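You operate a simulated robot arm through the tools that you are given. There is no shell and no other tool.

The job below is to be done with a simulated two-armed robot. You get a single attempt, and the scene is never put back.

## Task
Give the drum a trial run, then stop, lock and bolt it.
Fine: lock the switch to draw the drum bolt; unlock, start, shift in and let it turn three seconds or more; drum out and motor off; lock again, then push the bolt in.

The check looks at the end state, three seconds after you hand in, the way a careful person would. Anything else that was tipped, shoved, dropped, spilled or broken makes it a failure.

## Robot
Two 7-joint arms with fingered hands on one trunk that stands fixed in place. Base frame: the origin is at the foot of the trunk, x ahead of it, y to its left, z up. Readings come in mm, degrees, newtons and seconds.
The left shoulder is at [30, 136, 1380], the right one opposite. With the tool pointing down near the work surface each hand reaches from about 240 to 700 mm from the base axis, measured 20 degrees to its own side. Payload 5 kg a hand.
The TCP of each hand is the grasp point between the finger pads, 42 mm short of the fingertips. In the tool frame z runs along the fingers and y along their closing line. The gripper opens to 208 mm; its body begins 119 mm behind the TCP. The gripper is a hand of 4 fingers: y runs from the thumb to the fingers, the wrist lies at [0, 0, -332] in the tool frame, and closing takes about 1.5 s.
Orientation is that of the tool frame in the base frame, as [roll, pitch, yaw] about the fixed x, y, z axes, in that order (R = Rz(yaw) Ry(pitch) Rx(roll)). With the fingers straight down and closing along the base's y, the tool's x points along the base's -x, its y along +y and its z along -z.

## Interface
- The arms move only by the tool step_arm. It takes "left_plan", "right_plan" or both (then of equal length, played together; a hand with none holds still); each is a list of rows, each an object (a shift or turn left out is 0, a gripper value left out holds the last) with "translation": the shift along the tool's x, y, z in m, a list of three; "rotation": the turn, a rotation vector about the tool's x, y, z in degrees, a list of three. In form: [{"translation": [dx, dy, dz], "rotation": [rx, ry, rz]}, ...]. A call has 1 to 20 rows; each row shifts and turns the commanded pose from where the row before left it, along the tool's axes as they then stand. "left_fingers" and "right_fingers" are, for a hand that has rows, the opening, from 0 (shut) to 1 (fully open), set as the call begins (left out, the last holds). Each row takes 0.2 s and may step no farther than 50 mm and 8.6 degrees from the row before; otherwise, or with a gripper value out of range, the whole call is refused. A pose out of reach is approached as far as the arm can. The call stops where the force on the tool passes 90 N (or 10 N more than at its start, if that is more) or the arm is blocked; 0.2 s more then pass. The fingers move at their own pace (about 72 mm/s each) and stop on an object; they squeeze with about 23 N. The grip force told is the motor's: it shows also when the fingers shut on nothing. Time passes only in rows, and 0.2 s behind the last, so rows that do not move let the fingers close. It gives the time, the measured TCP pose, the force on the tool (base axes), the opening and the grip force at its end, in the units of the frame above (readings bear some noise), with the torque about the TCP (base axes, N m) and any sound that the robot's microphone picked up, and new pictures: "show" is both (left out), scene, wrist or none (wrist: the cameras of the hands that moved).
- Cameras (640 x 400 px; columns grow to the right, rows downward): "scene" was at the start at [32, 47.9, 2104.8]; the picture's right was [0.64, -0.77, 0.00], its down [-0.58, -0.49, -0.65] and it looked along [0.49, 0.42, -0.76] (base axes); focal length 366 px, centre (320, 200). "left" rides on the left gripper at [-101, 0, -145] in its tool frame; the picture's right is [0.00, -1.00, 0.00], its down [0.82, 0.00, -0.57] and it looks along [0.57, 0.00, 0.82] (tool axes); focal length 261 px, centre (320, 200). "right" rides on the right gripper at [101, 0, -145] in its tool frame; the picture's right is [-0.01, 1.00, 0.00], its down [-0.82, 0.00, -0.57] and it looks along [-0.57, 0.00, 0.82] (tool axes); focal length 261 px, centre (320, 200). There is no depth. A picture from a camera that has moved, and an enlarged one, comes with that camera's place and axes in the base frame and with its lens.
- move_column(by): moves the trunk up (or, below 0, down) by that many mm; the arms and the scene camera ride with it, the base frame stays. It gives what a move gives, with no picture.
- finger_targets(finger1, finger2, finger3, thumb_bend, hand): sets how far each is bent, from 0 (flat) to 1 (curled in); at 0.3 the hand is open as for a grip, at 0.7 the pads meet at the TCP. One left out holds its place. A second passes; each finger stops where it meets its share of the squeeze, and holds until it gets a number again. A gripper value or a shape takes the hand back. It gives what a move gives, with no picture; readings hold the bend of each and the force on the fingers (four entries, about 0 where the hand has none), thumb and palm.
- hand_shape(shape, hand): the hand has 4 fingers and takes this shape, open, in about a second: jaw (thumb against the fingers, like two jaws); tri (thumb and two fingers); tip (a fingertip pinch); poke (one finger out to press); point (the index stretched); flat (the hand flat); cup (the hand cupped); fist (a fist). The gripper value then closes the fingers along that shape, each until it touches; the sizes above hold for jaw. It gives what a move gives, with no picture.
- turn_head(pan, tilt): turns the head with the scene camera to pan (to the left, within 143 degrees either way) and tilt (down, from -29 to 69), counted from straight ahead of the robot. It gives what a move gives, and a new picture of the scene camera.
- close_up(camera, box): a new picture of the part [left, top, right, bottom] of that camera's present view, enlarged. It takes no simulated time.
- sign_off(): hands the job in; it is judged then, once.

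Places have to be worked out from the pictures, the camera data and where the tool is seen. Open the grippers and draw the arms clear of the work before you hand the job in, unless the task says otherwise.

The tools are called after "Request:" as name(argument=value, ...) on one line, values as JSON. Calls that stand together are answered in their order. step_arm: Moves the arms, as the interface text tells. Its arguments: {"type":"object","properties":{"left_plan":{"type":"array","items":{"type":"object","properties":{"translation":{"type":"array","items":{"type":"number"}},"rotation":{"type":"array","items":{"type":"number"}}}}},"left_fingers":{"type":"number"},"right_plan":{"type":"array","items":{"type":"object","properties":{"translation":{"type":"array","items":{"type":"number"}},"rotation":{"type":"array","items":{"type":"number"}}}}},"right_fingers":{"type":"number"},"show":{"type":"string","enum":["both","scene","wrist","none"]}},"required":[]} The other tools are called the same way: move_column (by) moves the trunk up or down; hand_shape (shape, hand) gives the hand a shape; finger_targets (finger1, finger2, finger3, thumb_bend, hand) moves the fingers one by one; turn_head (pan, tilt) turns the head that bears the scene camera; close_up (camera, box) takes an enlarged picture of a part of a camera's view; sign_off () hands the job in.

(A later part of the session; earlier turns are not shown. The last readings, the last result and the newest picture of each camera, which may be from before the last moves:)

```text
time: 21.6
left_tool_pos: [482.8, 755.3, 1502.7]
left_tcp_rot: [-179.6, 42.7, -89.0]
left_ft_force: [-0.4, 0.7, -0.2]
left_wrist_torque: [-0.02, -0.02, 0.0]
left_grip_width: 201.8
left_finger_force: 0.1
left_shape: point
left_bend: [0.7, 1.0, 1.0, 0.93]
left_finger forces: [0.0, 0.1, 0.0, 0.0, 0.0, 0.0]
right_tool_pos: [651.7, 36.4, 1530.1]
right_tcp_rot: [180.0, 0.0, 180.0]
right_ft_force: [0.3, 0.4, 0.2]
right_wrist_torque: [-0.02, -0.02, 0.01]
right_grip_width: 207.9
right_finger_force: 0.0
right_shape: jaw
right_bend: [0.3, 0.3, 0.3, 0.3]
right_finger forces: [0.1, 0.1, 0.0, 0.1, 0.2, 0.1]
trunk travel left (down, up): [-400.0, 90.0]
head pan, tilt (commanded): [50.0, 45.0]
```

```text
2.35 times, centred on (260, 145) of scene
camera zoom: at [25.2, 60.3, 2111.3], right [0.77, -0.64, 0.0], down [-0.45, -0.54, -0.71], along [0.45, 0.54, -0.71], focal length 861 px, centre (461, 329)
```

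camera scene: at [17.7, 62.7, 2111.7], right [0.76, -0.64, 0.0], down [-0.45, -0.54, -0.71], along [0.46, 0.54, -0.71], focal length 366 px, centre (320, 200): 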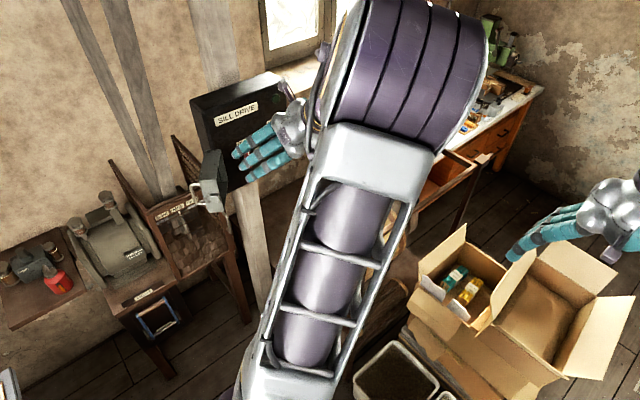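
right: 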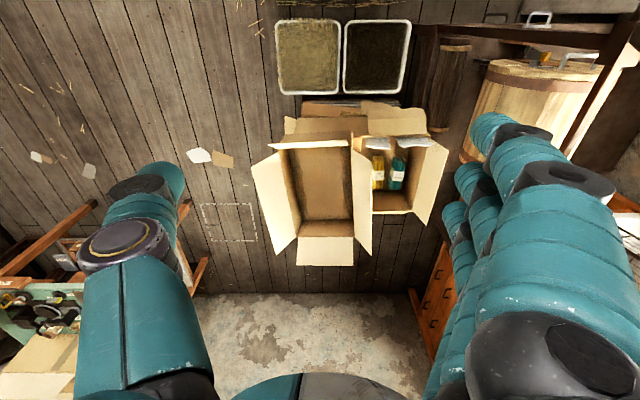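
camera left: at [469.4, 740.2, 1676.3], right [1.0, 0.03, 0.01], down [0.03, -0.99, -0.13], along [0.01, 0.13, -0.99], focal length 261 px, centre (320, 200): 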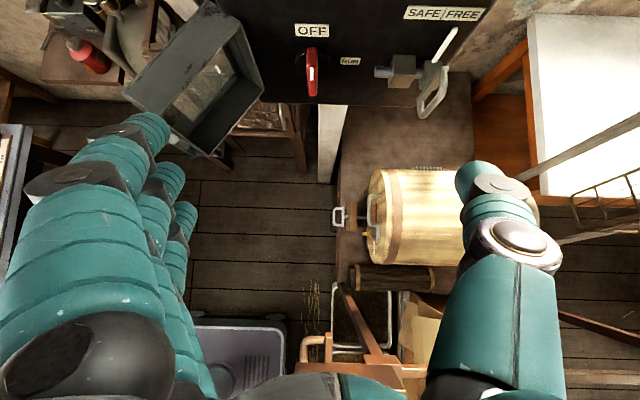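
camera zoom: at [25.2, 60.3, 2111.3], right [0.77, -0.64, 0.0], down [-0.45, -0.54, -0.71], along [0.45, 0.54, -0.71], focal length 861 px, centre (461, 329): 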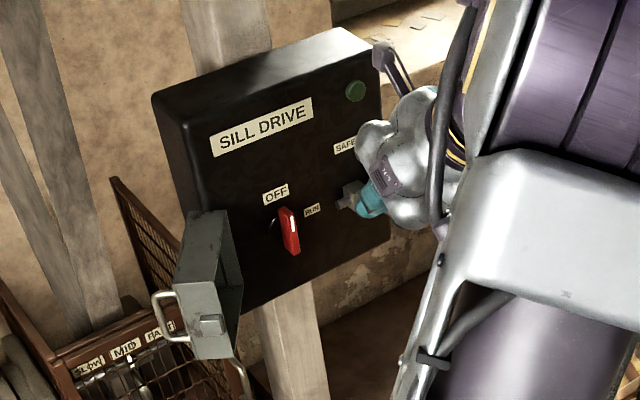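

Index is finger 1. I'll open just that finger (bend 0.3) while the others stay curled, so it makes a hook on the −x side of the hand.

Request:
finger_targets(hand="left", finger1=0.3, finger2=1.0, finger3=1.0, thumb_bend=0.9)

Request:
close_up(camera="left", box=[0, 0, 640, 400])

Request:
close_up(camera="scene", box=[160, 60, 360, 230])

```text
time: 22.6
left_tool_pos: [481.8, 754.5, 1503.1]
left_tcp_rot: [-179.6, 42.6, -88.9]
left_ft_force: [-0.1, -0.4, 0.4]
left_wrist_torque: [0.01, 0.01, 0.02]
left_grip_width: 87.4
left_finger_force: 0.0
left_shape: fingers
left_bend: [0.3, 1.0, 1.0, 0.89]
left_finger forces: [0.0, 0.0, 0.1, 0.0, 0.0, 0.0]
right_tool_pos: [651.4, 36.7, 1529.9]
right_tcp_rot: [180.0, 0.1, -180.0]
right_ft_force: [0.0, 0.1, 0.0]
right_wrist_torque: [-0.01, -0.01, -0.01]
right_grip_width: 207.6
right_finger_force: 0.1
right_shape: jaw
right_bend: [0.3, 0.3, 0.3, 0.3]
right_finger forces: [0.1, 0.0, 0.0, 0.1, 0.0, 0.0]
trunk travel left (down, up): [-400.0, 90.0]
head pan, tilt (commanded): [50.0, 45.0]
```

```text
1.00 times, centred on (320, 200) of left (not enlarged: the box is as wide or as high as the picture)
camera zoom: at [481.1, 732.4, 1678.6], right [1.0, 0.02, 0.01], down [0.02, -0.99, -0.14], along [0.01, 0.14, -0.99], focal length 261 px, centre (320, 200)
```

zoom: 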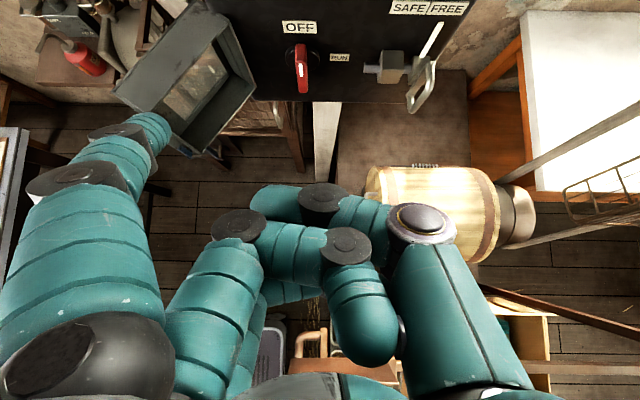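

```text
2.35 times, centred on (260, 145) of scene
camera zoom: at [25.1, 60.4, 2111.3], right [0.77, -0.64, 0.0], down [-0.45, -0.54, -0.71], along [0.45, 0.54, -0.71], focal length 861 px, centre (461, 329)
```

zoom: 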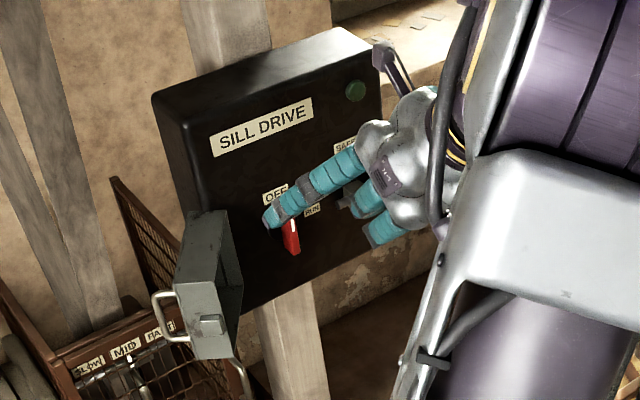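

Index tip is about 120 mm to the −x side of the tool axis, 41 mm past the TCP. I'll yaw the hand by −36° so that finger lines up with the open cover's outer face, and move above it (cover top at z≈1414, tip stays near 1480).

Request:
step_arm(left_plan=[{"rotation": [4.88, 0, 5.3]}, {"rotation": [4.88, 0, 5.3]}, {"rotation": [4.88, 0, 5.3]}, {"rotation": [4.88, 0, 5.3]}, {"rotation": [4.88, 0, 5.3]}, {"translation": [0.0059, 0.042, 0.0006]}, {"translation": [0.0059, 0.042, 0.0006]}, {"translation": [0.0059, 0.042, 0.0006]}, {"translation": [0.0059, 0.042, 0.0006]}, {"translation": [0, 0, 0]}], show="both")

```text
time: 24.8
left_tool_pos: [337.4, 840.2, 1486.5]
left_tcp_rot: [-179.7, 42.7, -125.0]
left_ft_force: [0.3, 0.7, 0.3]
left_wrist_torque: [0.02, 0.06, 0.02]
left_grip_width: 87.6
left_finger_force: 0.0
left_shape: fingers
left_bend: [0.3, 1.0, 1.0, 0.89]
left_finger forces: [0.1, 0.1, 0.1, 0.1, 0.0, 0.1]
right_tool_pos: [650.8, 36.6, 1530.6]
right_tcp_rot: [180.0, 0.0, -179.9]
right_ft_force: [0.5, 0.2, -0.5]
right_wrist_torque: [0.01, 0.0, 0.02]
right_grip_width: 207.9
right_finger_force: 0.1
right_shape: jaw
right_bend: [0.3, 0.3, 0.3, 0.3]
right_finger forces: [0.0, 0.0, 0.1, 0.0, 0.0, 0.1]
trunk travel left (down, up): [-400.0, 90.0]
head pan, tilt (commanded): [50.0, 45.0]
camera scene: at [25.2, 60.5, 2111.3], right [0.77, -0.64, 0.0], down [-0.45, -0.54, -0.71], along [0.45, 0.54, -0.71], focal length 366 px, centre (320, 200)
camera left: at [322.2, 822.3, 1661.6], right [0.82, -0.57, 0.01], down [-0.57, -0.81, -0.14], along [0.09, 0.11, -0.99], focal length 261 px, centre (320, 200)
```

scene: 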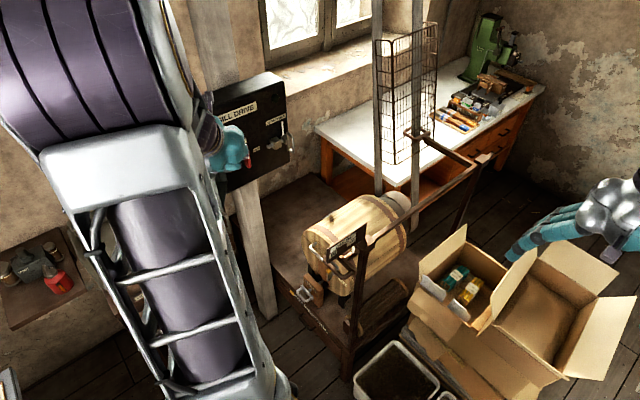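
left: 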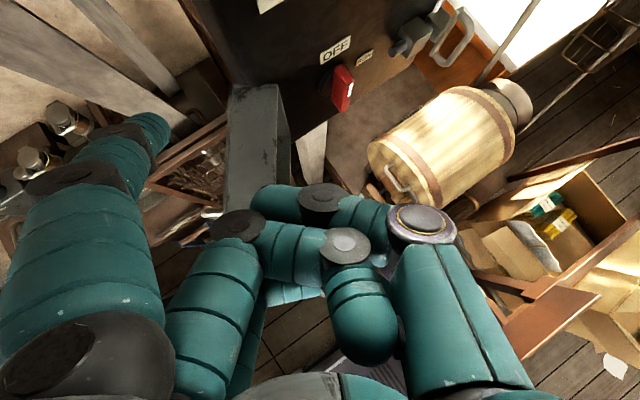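

The finger is lined up just outside the cover's outer face. To keep the curled fingers off the cover's free edge I shift 25 mm outward along the cover first, then lower the fingertip about 20 mm below the cover's top edge.

Request:
step_arm(left_plan=[{"translation": [0.0184, 0, -0.017]}, {"translation": [0.0154, 0, 0.0167]}, {"translation": [0.0154, 0, 0.0167]}, {"translation": [0.0154, 0, 0.0167]}, {"translation": [0.0154, 0, 0.0167]}, {"translation": [0, 0, 0]}], show="wrist")

```text
time: 26.2
left_tool_pos: [334.0, 815.5, 1395.2]
left_tcp_rot: [-179.3, 43.3, -126.3]
left_ft_force: [1.1, -8.0, 19.4]
left_wrist_torque: [1.46, -0.53, -2.91]
left_grip_width: 67.3
left_finger_force: 18.3
left_shape: fingers
left_bend: [0.42, 1.0, 1.0, 0.89]
left_finger forces: [35.9, 0.0, 0.1, 0.1, 0.0, 0.1]
right_tool_pos: [649.4, 36.1, 1530.4]
right_tcp_rot: [179.9, 0.0, 179.9]
right_ft_force: [0.0, 2.8, -0.1]
right_wrist_torque: [-0.32, 0.04, -0.03]
right_grip_width: 207.8
right_finger_force: 0.0
right_shape: jaw
right_bend: [0.3, 0.3, 0.3, 0.3]
right_finger forces: [0.1, 0.0, 0.1, 0.1, 0.0, 0.0]
trunk travel left (down, up): [-400.0, 90.0]
head pan, tilt (commanded): [50.0, 45.0]
camera left: at [319.0, 796.6, 1570.7], right [0.8, -0.6, 0.01], down [-0.59, -0.8, -0.15], along [0.1, 0.11, -0.99], focal length 261 px, centre (320, 200)
```

left: 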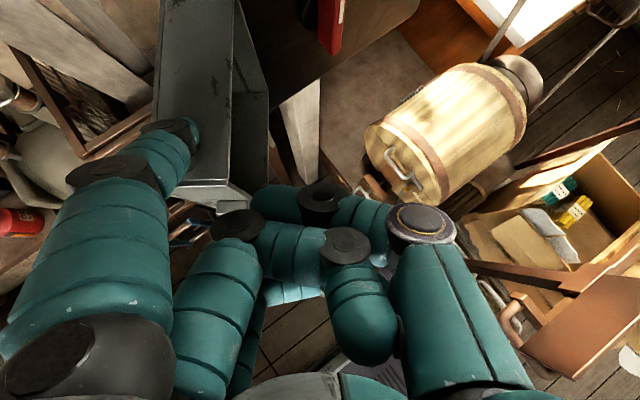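

The fingertip landed on the cover's top wall (36 N on finger 1), so my sideways estimate was short. I back straight up, and re-open the finger.

Request:
step_arm(left_plan=[{"translation": [-0.0203, 0, -0.022]}, {"translation": [-0.0203, 0, -0.022]}, {"translation": [0, 0, 0]}], show="none")

Request:
finger_targets(hand="left", finger1=0.25)

Request:
close_up(camera="left", box=[0, 0, 640, 400])

```text
time: 27.0
left_tool_pos: [323.2, 818.5, 1455.2]
left_tcp_rot: [-179.7, 42.8, -124.9]
left_ft_force: [0.2, 0.6, 0.4]
left_wrist_torque: [0.0, 0.03, 0.04]
left_grip_width: 87.2
left_finger_force: 0.1
left_shape: fingers
left_bend: [0.3, 1.0, 1.0, 0.89]
left_finger forces: [0.0, 0.0, 0.0, 0.0, 0.1, 0.0]
right_tool_pos: [650.3, 36.8, 1529.5]
right_tcp_rot: [-180.0, 0.0, 180.0]
right_ft_force: [0.9, -0.5, -0.3]
right_wrist_torque: [0.02, -0.03, 0.02]
right_grip_width: 207.8
right_finger_force: 0.1
right_shape: jaw
right_bend: [0.3, 0.3, 0.3, 0.3]
right_finger forces: [0.0, 0.0, 0.1, 0.1, 0.0, 0.1]
trunk travel left (down, up): [-400.0, 90.0]
head pan, tilt (commanded): [50.0, 45.0]
```

```text
time: 28.0
left_tool_pos: [322.1, 817.5, 1454.3]
left_tcp_rot: [-179.7, 42.7, -125.1]
left_ft_force: [0.1, 0.6, 1.1]
left_wrist_torque: [-0.03, 0.02, 0.05]
left_grip_width: 93.2
left_finger_force: 0.0
left_shape: fingers
left_bend: [0.25, 1.0, 1.0, 0.89]
left_finger forces: [0.0, 0.0, 0.0, 0.0, 0.0, 0.0]
right_tool_pos: [650.9, 36.6, 1529.6]
right_tcp_rot: [-179.9, 0.0, -180.0]
right_ft_force: [-0.4, -1.1, 0.7]
right_wrist_torque: [0.03, -0.02, 0.05]
right_grip_width: 207.9
right_finger_force: 0.0
right_shape: jaw
right_bend: [0.3, 0.3, 0.3, 0.3]
right_finger forces: [0.0, 0.0, 0.0, 0.0, 0.1, 0.0]
trunk travel left (down, up): [-400.0, 90.0]
head pan, tilt (commanded): [50.0, 45.0]
```

```text
1.00 times, centred on (320, 200) of left (not enlarged: the box is as wide or as high as the picture)
camera zoom: at [308.1, 799.0, 1629.9], right [0.82, -0.57, 0.01], down [-0.57, -0.81, -0.14], along [0.09, 0.11, -0.99], focal length 261 px, centre (320, 200)
```

zoom: 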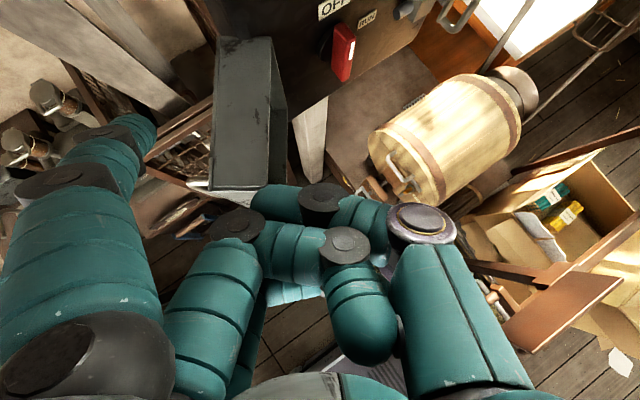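

The tip probably met the top of the cover's D-handle, which stands ~33 mm off the outer face near the free edge. I'll instead pass outside the handle (48 mm further out), lower, and push on the handle bar itself.

Request:
step_arm(left_plan=[{"translation": [0.0026, 0.024, -0.0024]}, {"translation": [0.0026, 0.024, -0.0024]}, {"translation": [0.0156, 0, 0.0169]}, {"translation": [0.0156, 0, 0.0169]}, {"translation": [0.0156, 0, 0.0169]}, {"translation": [0, 0, 0]}], show="wrist")

```text
time: 29.4
left_tool_pos: [278.5, 840.6, 1383.7]
left_tcp_rot: [-179.7, 42.9, -125.1]
left_ft_force: [-0.9, -0.2, 0.4]
left_wrist_torque: [0.01, -0.01, -0.03]
left_grip_width: 93.3
left_finger_force: 0.2
left_shape: fingers
left_bend: [0.25, 1.0, 1.0, 0.89]
left_finger forces: [0.0, 0.0, 0.0, 0.1, 0.1, 0.0]
right_tool_pos: [650.6, 35.9, 1530.9]
right_tcp_rot: [179.9, -0.1, 179.9]
right_ft_force: [0.0, -0.4, -0.3]
right_wrist_torque: [0.08, -0.03, 0.0]
right_grip_width: 208.1
right_finger_force: 0.1
right_shape: jaw
right_bend: [0.3, 0.3, 0.3, 0.3]
right_finger forces: [0.1, 0.0, 0.0, 0.0, 0.0, 0.0]
trunk travel left (down, up): [-400.0, 90.0]
head pan, tilt (commanded): [50.0, 45.0]
camera left: at [263.7, 821.9, 1559.4], right [0.82, -0.57, 0.01], down [-0.57, -0.81, -0.14], along [0.09, 0.11, -0.99], focal length 261 px, centre (320, 200)
```

left: 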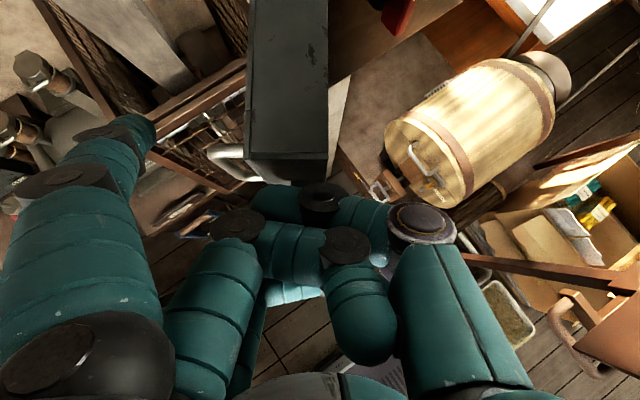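

The handle is visible now at about 36 mm inside my finger, its top near z≈1386. The curled thumb might meet the cover's tab if I go lower, so I'll open the thumb away first, then lower 40 mm more.

Request:
finger_targets(hand="left", thumb_bend=0.3)

Request:
step_arm(left_plan=[{"translation": [0.009, 0, 0.0098]}, {"translation": [0.009, 0, 0.0098]}, {"translation": [0.009, 0, 0.0098]}, {"translation": [0, 0, 0]}], show="wrist")

```text
time: 30.4
left_tool_pos: [275.5, 837.8, 1386.4]
left_tcp_rot: [-179.6, 42.9, -125.0]
left_ft_force: [-1.1, -1.7, 0.7]
left_wrist_torque: [0.07, -0.09, -0.02]
left_grip_width: 231.8
left_finger_force: 0.1
left_shape: fingers
left_bend: [0.25, 1.0, 1.0, 0.3]
left_finger forces: [0.0, 0.0, 0.1, 0.1, 0.0, 0.0]
right_tool_pos: [647.8, 32.4, 1532.8]
right_tcp_rot: [179.9, 0.1, -179.9]
right_ft_force: [-0.8, -1.4, 1.2]
right_wrist_torque: [0.2, -0.18, 0.02]
right_grip_width: 207.9
right_finger_force: 0.1
right_shape: jaw
right_bend: [0.3, 0.3, 0.3, 0.3]
right_finger forces: [0.0, 0.1, 0.0, 0.1, 0.0, 0.0]
trunk travel left (down, up): [-400.0, 90.0]
head pan, tilt (commanded): [50.0, 45.0]
```

```text
time: 31.4
left_tool_pos: [278.6, 839.8, 1345.1]
left_tcp_rot: [-179.7, 42.8, -125.1]
left_ft_force: [0.0, 0.0, 1.0]
left_wrist_torque: [0.01, 0.0, -0.05]
left_grip_width: 232.2
left_finger_force: 0.0
left_shape: fingers
left_bend: [0.25, 1.0, 1.0, 0.3]
left_finger forces: [0.1, 0.0, 0.0, 0.0, 0.1, 0.0]
right_tool_pos: [650.2, 36.1, 1529.8]
right_tcp_rot: [-180.0, 0.0, -179.9]
right_ft_force: [0.4, 0.7, -0.4]
right_wrist_torque: [-0.01, 0.01, -0.03]
right_grip_width: 208.0
right_finger_force: 0.1
right_shape: jaw
right_bend: [0.3, 0.3, 0.3, 0.3]
right_finger forces: [0.1, 0.1, 0.0, 0.1, 0.1, 0.0]
trunk travel left (down, up): [-400.0, 90.0]
head pan, tilt (commanded): [50.0, 45.0]
camera left: at [262.9, 821.9, 1518.9], right [0.82, -0.57, 0.01], down [-0.57, -0.81, -0.14], along [0.09, 0.11, -0.99], focal length 261 px, centre (320, 200)
```

left: 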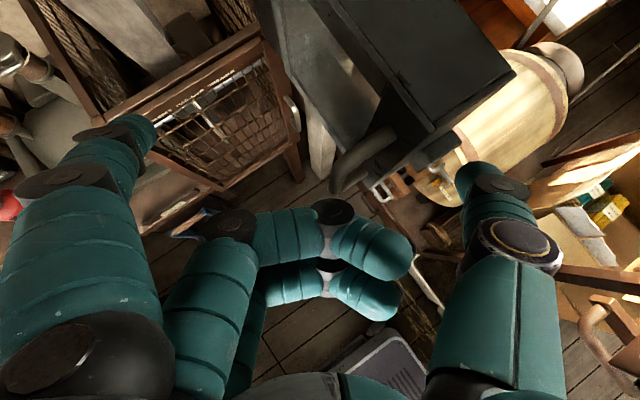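

Opening the thumb caught the cover's tab and swung the cover to about −90° (standing straight out from the board), which is in the right direction. Now I raise 40 mm, bring the index tip to the cover's outer face between hinge and handle, and begin pushing it along the closing arc.

Request:
step_arm(left_plan=[{"translation": [-0.0271, 0, -0.0294]}, {"translation": [0.0024, -0.0376, -0.0022]}, {"translation": [0.0024, -0.0376, -0.0022]}, {"translation": [0.0024, -0.0376, -0.0022]}, {"translation": [0, 0, 0]}], show="both")

```text
time: 32.6
left_tool_pos: [364.2, 768.7, 1384.5]
left_tcp_rot: [-179.6, 42.9, -125.0]
left_ft_force: [0.6, 0.7, 0.4]
left_wrist_torque: [-0.06, -0.06, -0.04]
left_grip_width: 232.5
left_finger_force: 0.0
left_shape: fingers
left_bend: [0.25, 1.0, 1.0, 0.3]
left_finger forces: [0.1, 0.0, 0.0, 0.0, 0.1, 0.0]
right_tool_pos: [650.3, 37.7, 1528.2]
right_tcp_rot: [180.0, -0.1, -180.0]
right_ft_force: [-0.3, 0.6, -0.6]
right_wrist_torque: [-0.09, -0.02, -0.02]
right_grip_width: 207.9
right_finger_force: 0.0
right_shape: jaw
right_bend: [0.3, 0.3, 0.3, 0.3]
right_finger forces: [0.0, 0.0, 0.0, 0.1, 0.0, 0.1]
trunk travel left (down, up): [-400.0, 90.0]
head pan, tilt (commanded): [50.0, 45.0]
camera scene: at [24.7, 62.3, 2111.3], right [0.77, -0.64, 0.0], down [-0.45, -0.54, -0.71], along [0.45, 0.54, -0.71], focal length 366 px, centre (320, 200)
camera left: at [349.3, 751.3, 1559.2], right [0.82, -0.57, 0.01], down [-0.57, -0.81, -0.14], along [0.09, 0.11, -0.99], focal length 261 px, centre (320, 200)
```

scene: 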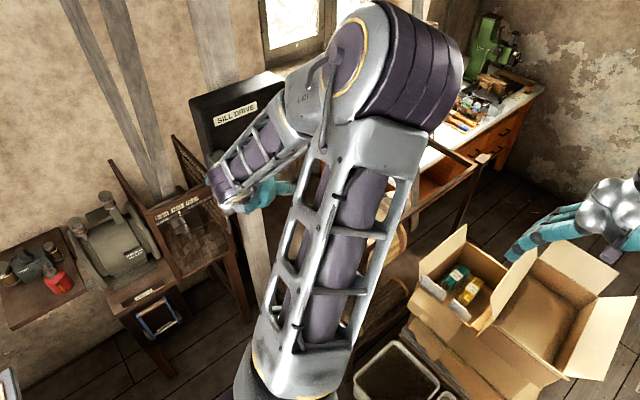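
left: 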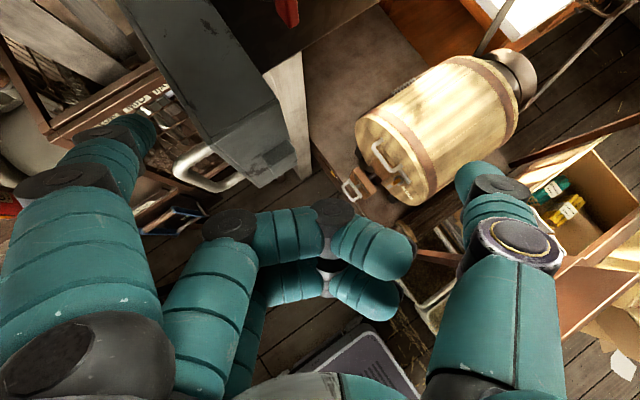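

The tip is just outside the outer face, above the handle. I start the closing arc with the first three steps.

Request:
step_arm(left_plan=[{"translation": [-0.0078, -0.0232, 0.0072]}, {"translation": [-0.0047, -0.0281, 0.0044]}, {"translation": [-0.0099, -0.0254, 0.0092]}, {"translation": [0, 0, 0]}], show="wrist")

```text
time: 33.6
left_tool_pos: [445.5, 747.4, 1385.6]
left_tcp_rot: [-179.7, 42.9, -125.1]
left_ft_force: [0.5, -0.3, 0.3]
left_wrist_torque: [-0.02, -0.04, -0.06]
left_grip_width: 232.6
left_finger_force: 0.2
left_shape: fingers
left_bend: [0.25, 1.0, 1.0, 0.3]
left_finger forces: [0.0, 0.0, 0.0, 0.0, 0.1, 0.0]
right_tool_pos: [650.5, 35.7, 1530.3]
right_tcp_rot: [179.9, -0.1, -179.9]
right_ft_force: [-0.7, 0.9, -0.6]
right_wrist_torque: [-0.01, -0.03, 0.0]
right_grip_width: 207.7
right_finger_force: 0.1
right_shape: jaw
right_bend: [0.3, 0.3, 0.3, 0.3]
right_finger forces: [0.0, 0.0, 0.0, 0.0, 0.0, 0.1]
trunk travel left (down, up): [-400.0, 90.0]
head pan, tilt (commanded): [50.0, 45.0]
camera left: at [430.7, 729.1, 1560.8], right [0.82, -0.57, 0.01], down [-0.57, -0.81, -0.14], along [0.09, 0.11, -0.99], focal length 261 px, centre (320, 200)
```

left: 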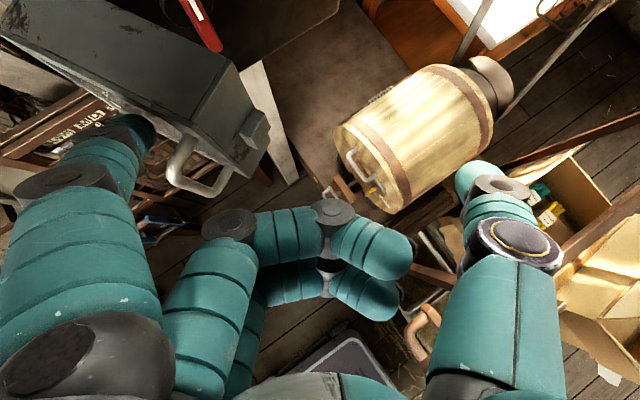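

The cover is following smoothly at about −60° with almost no force. I continue along the rest of the arc.

Request:
step_arm(left_plan=[{"translation": [-0.0144, -0.0211, 0.0133]}, {"translation": [-0.018, -0.0152, 0.0166]}, {"translation": [-0.0202, -0.0084, 0.0187]}, {"translation": [-0.0212, -0.001, 0.0195]}, {"translation": [0, 0, 0]}], show="both")

```text
time: 34.8
left_tool_pos: [541.8, 802.7, 1386.3]
left_tcp_rot: [-179.7, 42.9, -125.2]
left_ft_force: [-1.1, -13.0, 4.7]
left_wrist_torque: [0.58, 0.31, 1.23]
left_grip_width: 230.4
left_finger_force: 7.0
left_shape: fingers
left_bend: [0.26, 1.0, 1.0, 0.3]
left_finger forces: [13.0, 0.0, 0.0, 0.1, 0.1, 0.0]
right_tool_pos: [650.9, 34.5, 1530.8]
right_tcp_rot: [-179.9, -0.1, -180.0]
right_ft_force: [0.0, 0.2, -0.2]
right_wrist_torque: [-0.1, -0.03, 0.0]
right_grip_width: 208.0
right_finger_force: 0.1
right_shape: jaw
right_bend: [0.3, 0.3, 0.3, 0.3]
right_finger forces: [0.1, 0.0, 0.1, 0.0, 0.0, 0.0]
trunk travel left (down, up): [-400.0, 90.0]
head pan, tilt (commanded): [50.0, 45.0]
camera scene: at [24.6, 58.5, 2111.5], right [0.77, -0.64, 0.0], down [-0.45, -0.54, -0.71], along [0.45, 0.54, -0.71], focal length 366 px, centre (320, 200)
camera left: at [525.7, 785.0, 1561.4], right [0.82, -0.58, 0.01], down [-0.57, -0.81, -0.14], along [0.09, 0.11, -0.99], focal length 261 px, centre (320, 200)
```

scene: 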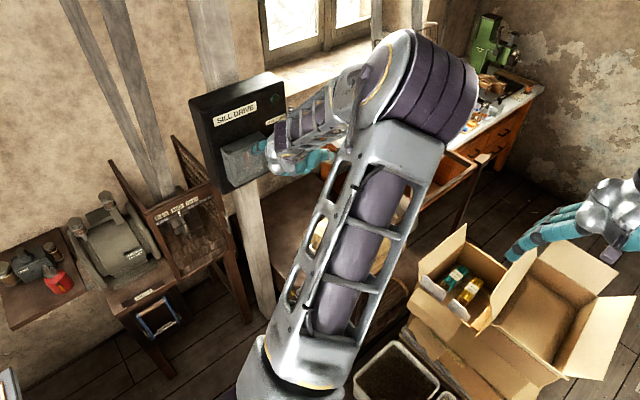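
left: 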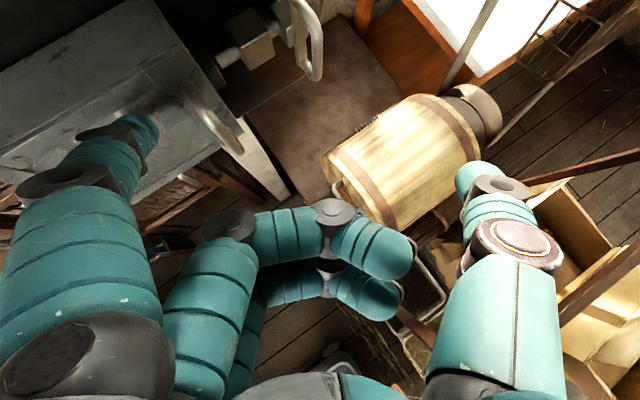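

There's 13 N on the finger, suggesting the cover is against the board. I look closely to confirm.

Request:
close_up(camera="scene", box=[180, 60, 320, 210])

Request:
close_up(camera="left", box=[0, 0, 340, 200])

```text
2.67 times, centred on (250, 135) of scene
camera zoom: at [24.6, 58.5, 2111.5], right [0.77, -0.64, 0.0], down [-0.45, -0.54, -0.71], along [0.45, 0.54, -0.71], focal length 976 px, centre (507, 373)
```

zoom: 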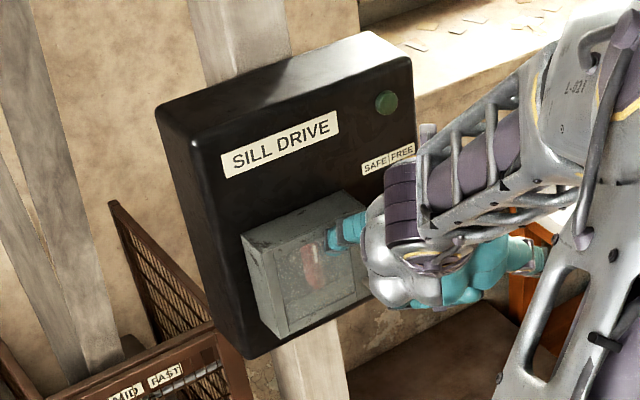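

```text
1.88 times, centred on (170, 100) of left
camera zoom: at [525.7, 785.0, 1561.4], right [0.82, -0.58, 0.01], down [-0.57, -0.81, -0.14], along [0.09, 0.11, -0.99], focal length 491 px, centre (602, 388)
```

zoom: 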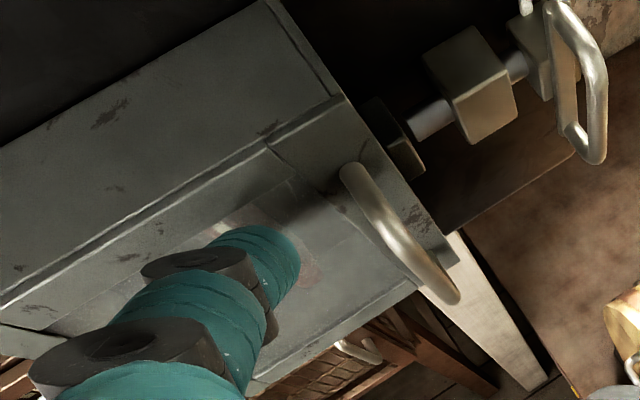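

The cover is closed with its tab next to the lock's rod tip. Next I back away, straighten the yaw and level the hand, to grip the D-handle of the lock slide between thumb and fingers.

Request:
step_arm(left_plan=[{"translation": [0, 0, -0.045]}, {"translation": [0, 0, -0.045]}, {"translation": [0, 0, -0.03]}, {"rotation": [-4.88, 0, -5.3]}, {"rotation": [-4.88, 0, -5.3]}, {"rotation": [-4.88, 0, -5.3]}, {"rotation": [-4.88, 0, -5.3]}, {"rotation": [-4.88, 0, -5.3]}, {"translation": [0, 0, 0]}], show="none")

Request:
hand_shape(hand="left", shape="jaw")

Request:
close_up(camera="left", box=[0, 0, 640, 400])

```text
time: 36.8
left_tool_pos: [491.8, 738.6, 1474.6]
left_tcp_rot: [-179.6, 42.6, -88.9]
left_ft_force: [-0.8, 0.6, 0.0]
left_wrist_torque: [-0.02, -0.03, -0.05]
left_grip_width: 232.0
left_finger_force: 0.1
left_shape: fingers
left_bend: [0.25, 1.0, 1.0, 0.3]
left_finger forces: [0.0, 0.0, 0.0, 0.1, 0.0, 0.0]
right_tool_pos: [650.8, 35.6, 1530.4]
right_tcp_rot: [180.0, 0.0, 180.0]
right_ft_force: [-0.5, 0.4, 0.3]
right_wrist_torque: [0.02, -0.04, -0.02]
right_grip_width: 207.8
right_finger_force: 0.0
right_shape: jaw
right_bend: [0.3, 0.3, 0.3, 0.3]
right_finger forces: [0.0, 0.0, 0.0, 0.0, 0.1, 0.0]
trunk travel left (down, up): [-400.0, 90.0]
head pan, tilt (commanded): [50.0, 45.0]
```

```text
time: 37.7
left_tool_pos: [493.2, 738.2, 1473.8]
left_tcp_rot: [-179.6, 42.7, -88.9]
left_ft_force: [-0.3, 0.4, -0.5]
left_wrist_torque: [-0.01, 0.04, 0.0]
left_grip_width: 208.0
left_finger_force: 0.0
left_shape: jaw
left_bend: [0.3, 0.3, 0.3, 0.3]
left_finger forces: [0.0, 0.0, 0.0, 0.1, 0.1, 0.0]
right_tool_pos: [651.4, 35.2, 1529.8]
right_tcp_rot: [-180.0, 0.1, 180.0]
right_ft_force: [0.4, -0.8, -0.1]
right_wrist_torque: [-0.01, 0.01, 0.03]
right_grip_width: 207.9
right_finger_force: 0.1
right_shape: jaw
right_bend: [0.3, 0.3, 0.3, 0.3]
right_finger forces: [0.0, 0.0, 0.0, 0.0, 0.0, 0.0]
trunk travel left (down, up): [-400.0, 90.0]
head pan, tilt (commanded): [50.0, 45.0]
```

```text
1.00 times, centred on (320, 200) of left (not enlarged: the box is as wide or as high as the picture)
camera zoom: at [492.5, 715.0, 1648.7], right [1.0, 0.02, 0.01], down [0.02, -0.99, -0.14], along [0.01, 0.14, -0.99], focal length 261 px, centre (320, 200)
```

zoom: 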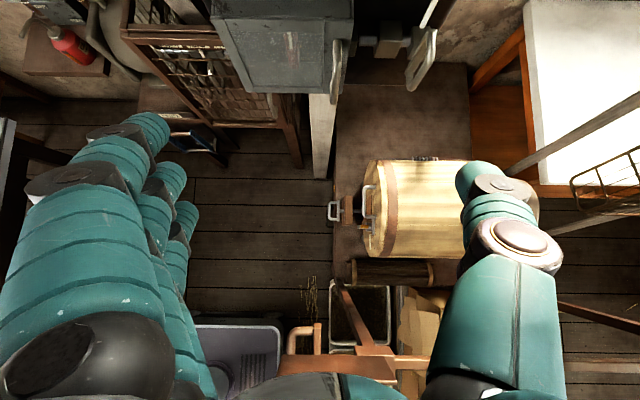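

The cover stays shut on its own. Now I level the hand to point straight at the board while moving in front of the lock handle, at a safe 100 mm stand-off.

Request:
step_arm(left_plan=[{"translation": [0.0065, -0.021, 0.0199], "rotation": [0, -7.88, 0]}, {"translation": [0.0092, -0.021, 0.0188], "rotation": [0, -7.88, 0]}, {"translation": [0.0116, -0.021, 0.0173], "rotation": [0, -7.88, 0]}, {"translation": [0.0139, -0.021, 0.0156], "rotation": [0, -7.88, 0]}, {"translation": [0.0159, -0.021, 0.0136], "rotation": [0, -7.88, 0]}, {"translation": [0.0176, -0.021, 0.0112], "rotation": [0, -7.88, 0]}, {"translation": [0, 0, 0]}], left_fingers=0.4, show="both")

```text
time: 39.3
left_tool_pos: [616.8, 795.0, 1367.8]
left_tcp_rot: [-166.1, 89.3, -75.6]
left_ft_force: [-1.5, -0.9, 0.1]
left_wrist_torque: [-0.07, 0.01, -0.05]
left_grip_width: 83.5
left_finger_force: 0.1
left_shape: jaw
left_bend: [0.73, 0.73, 0.73, 0.7]
left_finger forces: [0.0, 0.1, 0.0, 0.0, 0.1, 0.1]
left hand out of reach, approached as far as the arm can: row 6
right_tool_pos: [649.8, 34.7, 1530.7]
right_tcp_rot: [179.9, 0.0, 179.9]
right_ft_force: [0.0, -0.6, 0.7]
right_wrist_torque: [0.07, -0.13, 0.02]
right_grip_width: 207.7
right_finger_force: 0.0
right_shape: jaw
right_bend: [0.3, 0.3, 0.3, 0.3]
right_finger forces: [0.0, 0.0, 0.0, 0.0, 0.0, 0.1]
trunk travel left (down, up): [-400.0, 90.0]
head pan, tilt (commanded): [50.0, 45.0]
camera scene: at [23.3, 59.6, 2111.5], right [0.77, -0.64, 0.0], down [-0.45, -0.54, -0.71], along [0.46, 0.54, -0.71], focal length 366 px, centre (320, 200)
camera left: at [617.7, 652.4, 1470.9], right [1.0, 0.01, 0.01], down [0.01, -0.58, -0.81], along [-0.01, 0.81, -0.58], focal length 261 px, centre (320, 200)
```

scene: 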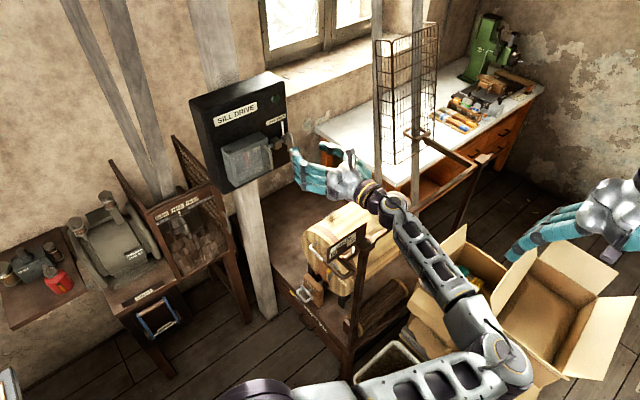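
left: 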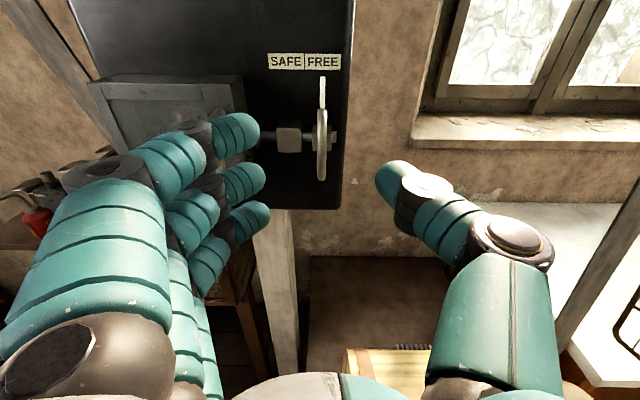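

The hand now points straight at the lock's D-handle (bar at x≈617, z≈1347), thumb and fingers on either side. I advance about 108 mm and down 21 mm, still open.

Request:
step_arm(left_plan=[{"translation": [0.007, 0, 0.036]}, {"translation": [0.007, 0, 0.036]}, {"translation": [0.007, 0, 0.036]}, {"translation": [0, 0, 0]}], show="both")

```text
time: 40.3
left_tool_pos: [614.4, 904.5, 1346.6]
left_tcp_rot: [-97.2, 89.7, -6.3]
left_ft_force: [0.7, -0.4, -0.1]
left_wrist_torque: [-0.02, 0.01, 0.06]
left_grip_width: 83.6
left_finger_force: 0.0
left_shape: jaw
left_bend: [0.73, 0.73, 0.73, 0.7]
left_finger forces: [0.0, 0.0, 0.0, 0.0, 0.1, 0.0]
right_tool_pos: [651.3, 34.2, 1529.7]
right_tcp_rot: [179.9, 0.0, -179.9]
right_ft_force: [0.8, -0.6, 0.6]
right_wrist_torque: [0.1, 0.01, -0.01]
right_grip_width: 208.0
right_finger_force: 0.1
right_shape: jaw
right_bend: [0.3, 0.3, 0.3, 0.3]
right_finger forces: [0.1, 0.0, 0.0, 0.1, 0.0, 0.1]
trunk travel left (down, up): [-400.0, 90.0]
head pan, tilt (commanded): [50.0, 45.0]
camera scene: at [25.4, 59.3, 2111.4], right [0.77, -0.64, 0.0], down [-0.45, -0.54, -0.71], along [0.45, 0.54, -0.71], focal length 366 px, centre (320, 200)
camera left: at [616.3, 760.5, 1447.4], right [1.0, 0.01, 0.01], down [0.02, -0.57, -0.82], along [0.0, 0.82, -0.57], focal length 261 px, centre (320, 200)
```

scene: 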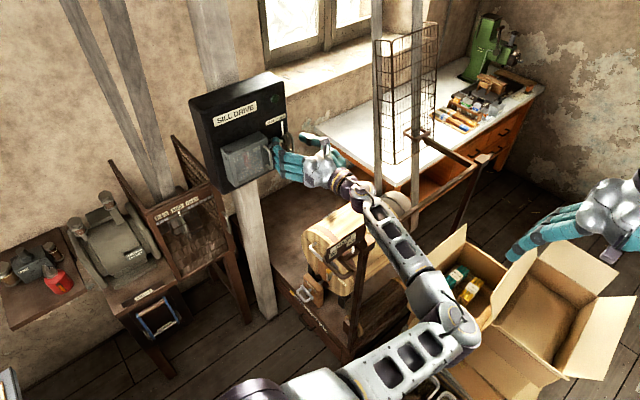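
left: 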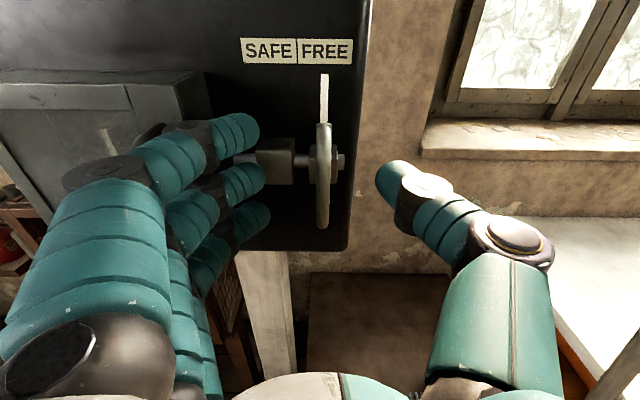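

The bar stands between thumb and fingers. I close the hand on it.

Request:
step_arm(left_plan=[{"translation": [0, 0, 0]}, {"translation": [0, 0, 0]}, {"translation": [0, 0, 0]}, {"translation": [0, 0, 0]}, {"translation": [0, 0, 0]}, {"translation": [0, 0, 0]}, {"translation": [0, 0, 0]}], left_fingers=0.0, show="wrist")

```text
time: 41.9
left_tool_pos: [614.6, 904.8, 1346.7]
left_tcp_rot: [-100.9, 89.7, -10.2]
left_ft_force: [-2.4, 0.6, 1.1]
left_wrist_torque: [0.06, 0.03, 0.43]
left_grip_width: 0.0
left_finger_force: 22.8
left_shape: jaw
left_bend: [0.7, 0.7, 0.7, 0.7]
left_finger forces: [6.6, 9.7, 6.4, 0.0, 21.9, 0.1]
right_tool_pos: [650.3, 36.4, 1529.4]
right_tcp_rot: [180.0, 0.0, 180.0]
right_ft_force: [-0.3, -0.6, 0.5]
right_wrist_torque: [0.0, -0.02, 0.04]
right_grip_width: 207.9
right_finger_force: 0.2
right_shape: jaw
right_bend: [0.3, 0.3, 0.3, 0.3]
right_finger forces: [0.0, 0.0, 0.0, 0.0, 0.0, 0.0]
trunk travel left (down, up): [-400.0, 90.0]
head pan, tilt (commanded): [50.0, 45.0]
camera left: at [615.5, 761.1, 1447.3], right [1.0, 0.01, 0.01], down [0.02, -0.57, -0.82], along [-0.01, 0.82, -0.57], focal length 261 px, centre (320, 200)
```

left: 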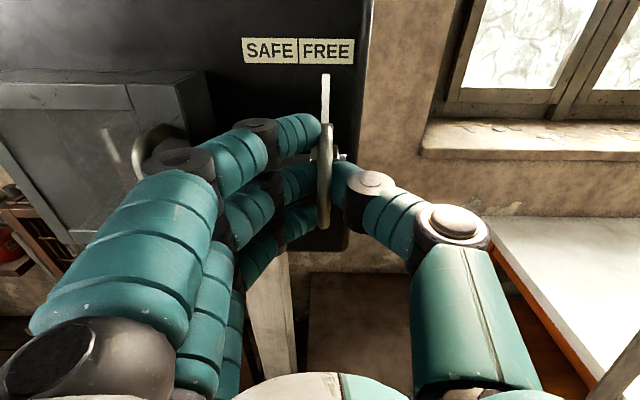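

All three fingers and the thumb are on the bar. I slide it toward SAFE (−x, tool +y), first 24 mm.

Request:
step_arm(left_plan=[{"translation": [0, 0.008, 0]}, {"translation": [0, 0.008, 0]}, {"translation": [0, 0.008, 0]}, {"translation": [0, 0, 0]}], show="wrist")

```text
time: 42.9
left_tool_pos: [590.1, 905.0, 1345.9]
left_tcp_rot: [-102.9, 89.7, -12.1]
left_ft_force: [-2.0, 13.0, 8.7]
left_wrist_torque: [0.24, 0.01, 0.44]
left_grip_width: 0.1
left_finger_force: 22.9
left_shape: jaw
left_bend: [0.7, 0.7, 0.7, 0.7]
left_finger forces: [7.3, 7.1, 6.5, 0.0, 21.3, 0.0]
right_tool_pos: [650.7, 37.2, 1529.4]
right_tcp_rot: [179.9, 0.0, 180.0]
right_ft_force: [-1.1, 0.2, 0.6]
right_wrist_torque: [0.0, -0.01, 0.0]
right_grip_width: 207.8
right_finger_force: 0.1
right_shape: jaw
right_bend: [0.3, 0.3, 0.3, 0.3]
right_finger forces: [0.1, 0.0, 0.0, 0.0, 0.0, 0.0]
trunk travel left (down, up): [-400.0, 90.0]
head pan, tilt (commanded): [50.0, 45.0]
camera left: at [591.9, 760.8, 1447.1], right [1.0, 0.01, 0.01], down [0.02, -0.57, -0.82], along [-0.01, 0.82, -0.57], focal length 261 px, centre (320, 200)
```

left: 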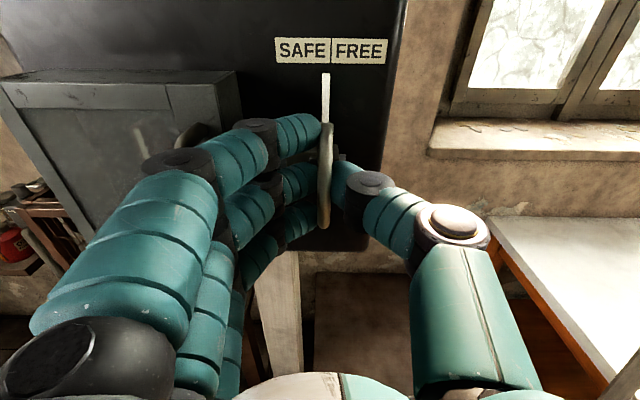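

The slide is moving freely, index at the SAFE/FREE border. I continue another 24 mm.

Request:
step_arm(left_plan=[{"translation": [0, 0.008, 0]}, {"translation": [0, 0.008, 0]}, {"translation": [0, 0.006, 0]}, {"translation": [0, 0, 0]}], show="both")

```text
time: 43.9
left_tool_pos: [575.1, 901.0, 1345.3]
left_tcp_rot: [-107.4, 89.9, -16.8]
left_ft_force: [17.5, 17.8, 8.7]
left_wrist_torque: [0.14, -0.11, -0.06]
left_grip_width: 0.1
left_finger_force: 23.5
left_shape: jaw
left_bend: [0.7, 0.7, 0.7, 0.69]
left_finger forces: [3.5, 0.1, 3.1, 0.0, 29.2, 0.0]
right_tool_pos: [652.0, 37.7, 1528.4]
right_tcp_rot: [-180.0, -0.1, 180.0]
right_ft_force: [0.7, 0.0, 0.0]
right_wrist_torque: [-0.02, 0.01, -0.01]
right_grip_width: 208.0
right_finger_force: 0.0
right_shape: jaw
right_bend: [0.3, 0.3, 0.3, 0.3]
right_finger forces: [0.1, 0.0, 0.0, 0.0, 0.0, 0.1]
trunk travel left (down, up): [-400.0, 90.0]
head pan, tilt (commanded): [50.0, 45.0]
camera scene: at [27.6, 62.3, 2111.3], right [0.77, -0.64, 0.0], down [-0.46, -0.54, -0.71], along [0.45, 0.54, -0.71], focal length 366 px, centre (320, 200)
camera left: at [575.8, 758.6, 1446.6], right [1.0, 0.01, 0.01], down [0.01, -0.57, -0.82], along [0.0, 0.82, -0.57], focal length 261 px, centre (320, 200)
```

scene: 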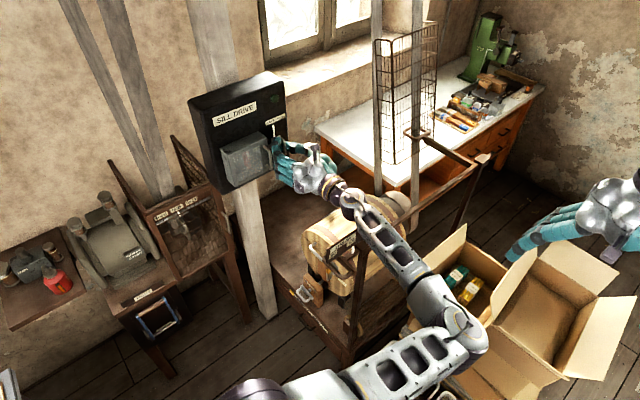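
left: 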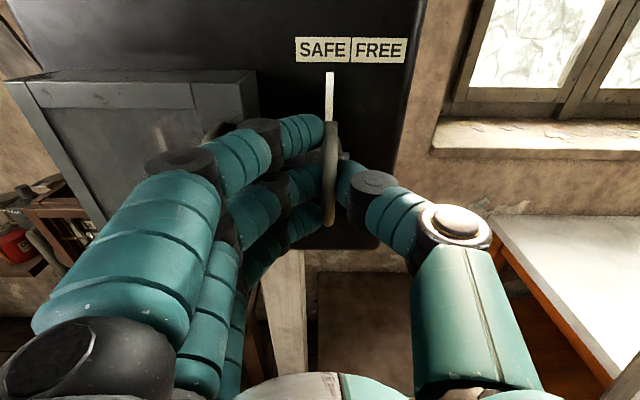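

The slide has moved ~40 mm and now resists (17 N). I zoom in to see whether it's fully in SAFE.

Request:
close_up(camera="left", box=[180, 10, 440, 250])

Request:
close_up(camera="scene", box=[190, 70, 330, 210])

```text
1.67 times, centred on (310, 130) of left
camera zoom: at [575.8, 758.6, 1446.6], right [1.0, 0.01, 0.01], down [0.01, -0.57, -0.82], along [0.0, 0.82, -0.57], focal length 434 px, centre (337, 317)
```

zoom: 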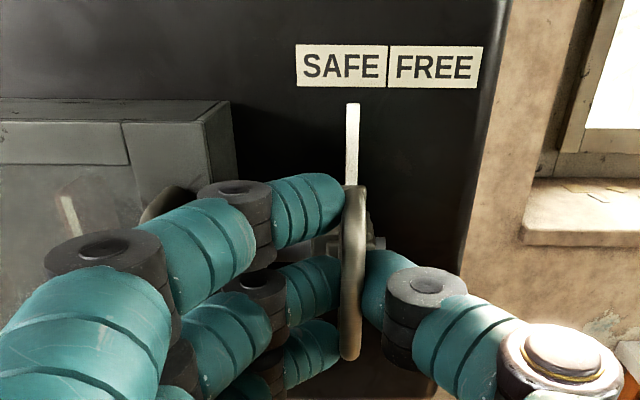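

```text
2.86 times, centred on (260, 140) of scene
camera zoom: at [27.6, 62.3, 2111.3], right [0.77, -0.64, 0.0], down [-0.46, -0.54, -0.71], along [0.45, 0.54, -0.71], focal length 1045 px, centre (491, 371)
```

zoom: 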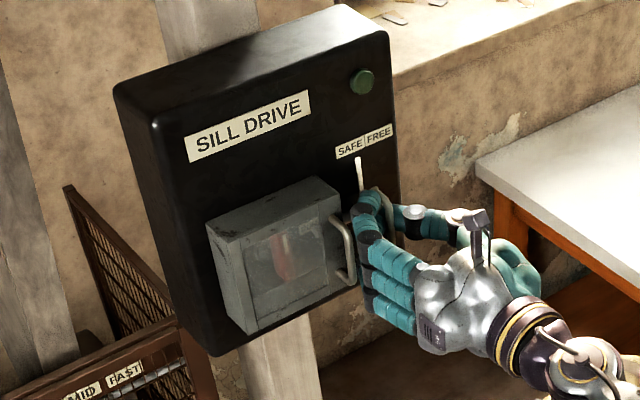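

The index sits within SAFE, slightly right of centre. I push a little further to make sure it's at its end.

Request:
step_arm(left_plan=[{"translation": [0, 0.006, 0]}, {"translation": [0, 0.004, 0]}, {"translation": [0, 0, 0]}], show="wrist")

```text
time: 44.7
left_tool_pos: [568.2, 901.7, 1344.6]
left_tcp_rot: [-86.4, 89.8, 3.9]
left_ft_force: [37.3, 5.4, 7.1]
left_wrist_torque: [0.11, -0.11, -0.57]
left_grip_width: 0.0
left_finger_force: 22.8
left_shape: jaw
left_bend: [0.71, 0.71, 0.71, 0.68]
left_finger forces: [0.6, 0.3, 0.4, 0.0, 36.2, 0.1]
right_tool_pos: [653.5, 35.4, 1527.3]
right_tcp_rot: [180.0, -0.2, 179.9]
right_ft_force: [0.7, 0.1, 0.2]
right_wrist_torque: [0.04, -0.02, 0.01]
right_grip_width: 208.3
right_finger_force: 0.0
right_shape: jaw
right_bend: [0.3, 0.3, 0.3, 0.3]
right_finger forces: [0.0, 0.1, 0.0, 0.0, 0.0, 0.0]
trunk travel left (down, up): [-400.0, 90.0]
head pan, tilt (commanded): [50.0, 45.0]
camera left: at [568.6, 757.0, 1446.4], right [1.0, 0.0, 0.01], down [0.01, -0.57, -0.82], along [0.0, 0.82, -0.57], focal length 261 px, centre (320, 200)
```

left: 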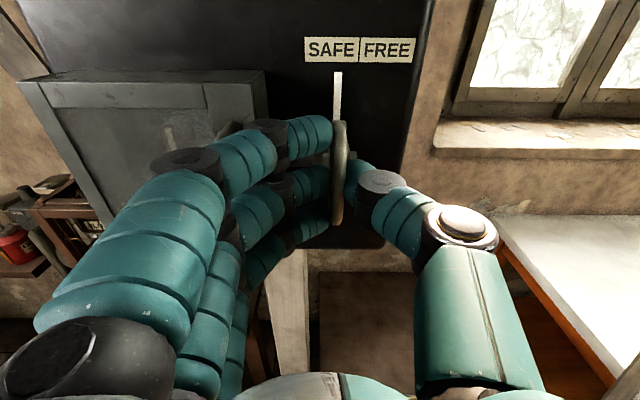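

The index no longer moves relative to the label while force rises to 37 N, so the lock is at its SAFE end. I relax the push, open slightly (keeping clear of the cover's handle), and back off.

Request:
step_arm(left_plan=[{"translation": [0, -0.007, 0]}, {"translation": [0, 0, 0]}, {"translation": [0, 0, 0]}, {"translation": [0, 0, 0]}, {"translation": [0, 0, -0.02]}, {"translation": [0, 0, -0.04]}, {"translation": [0, 0, -0.04]}, {"translation": [0, 0, 0]}], left_fingers=0.2, show="both")

```text
time: 46.5
left_tool_pos: [565.1, 808.1, 1355.4]
left_tcp_rot: [-172.4, 88.9, -81.7]
left_ft_force: [-0.5, 2.5, 0.2]
left_wrist_torque: [0.01, 0.01, -0.05]
left_grip_width: 41.4
left_finger_force: 0.0
left_shape: jaw
left_bend: [0.73, 0.73, 0.73, 0.7]
left_finger forces: [0.0, 0.0, 0.0, 0.0, 0.0, 0.0]
left hand out of reach, approached as far as the arm can: row 7
right_tool_pos: [650.7, 38.1, 1530.0]
right_tcp_rot: [-179.9, 0.0, 180.0]
right_ft_force: [-0.6, 0.4, 0.0]
right_wrist_torque: [-0.17, -0.11, 0.03]
right_grip_width: 207.9
right_finger_force: 0.0
right_shape: jaw
right_bend: [0.3, 0.3, 0.3, 0.3]
right_finger forces: [0.0, 0.1, 0.0, 0.0, 0.0, 0.0]
trunk travel left (down, up): [-400.0, 90.0]
head pan, tilt (commanded): [50.0, 45.0]
camera scene: at [25.3, 63.0, 2111.2], right [0.77, -0.64, 0.0], down [-0.45, -0.54, -0.71], along [0.45, 0.54, -0.71], focal length 366 px, centre (320, 200)
camera left: at [567.2, 665.5, 1459.3], right [1.0, 0.01, 0.01], down [0.01, -0.59, -0.81], along [-0.01, 0.81, -0.59], focal length 261 px, centre (320, 200)
```

scene: 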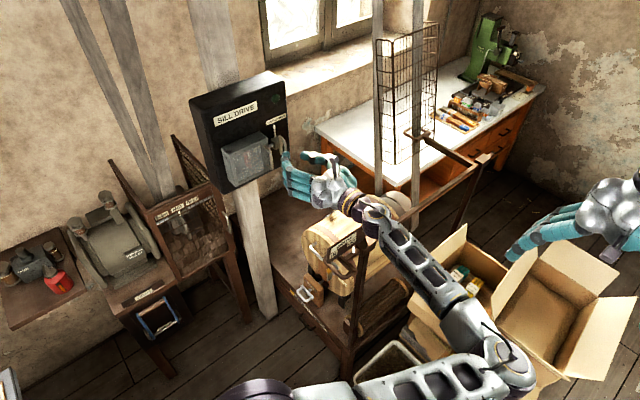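
left: 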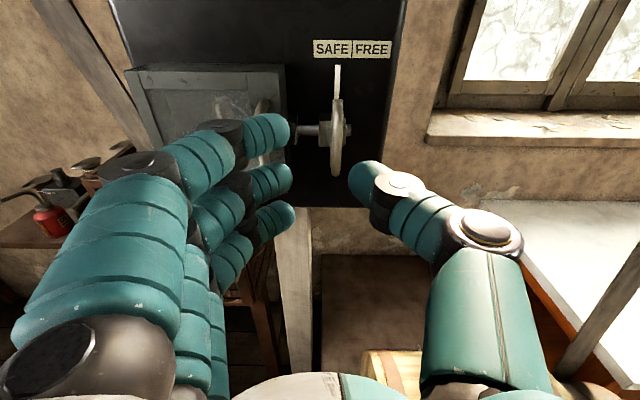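

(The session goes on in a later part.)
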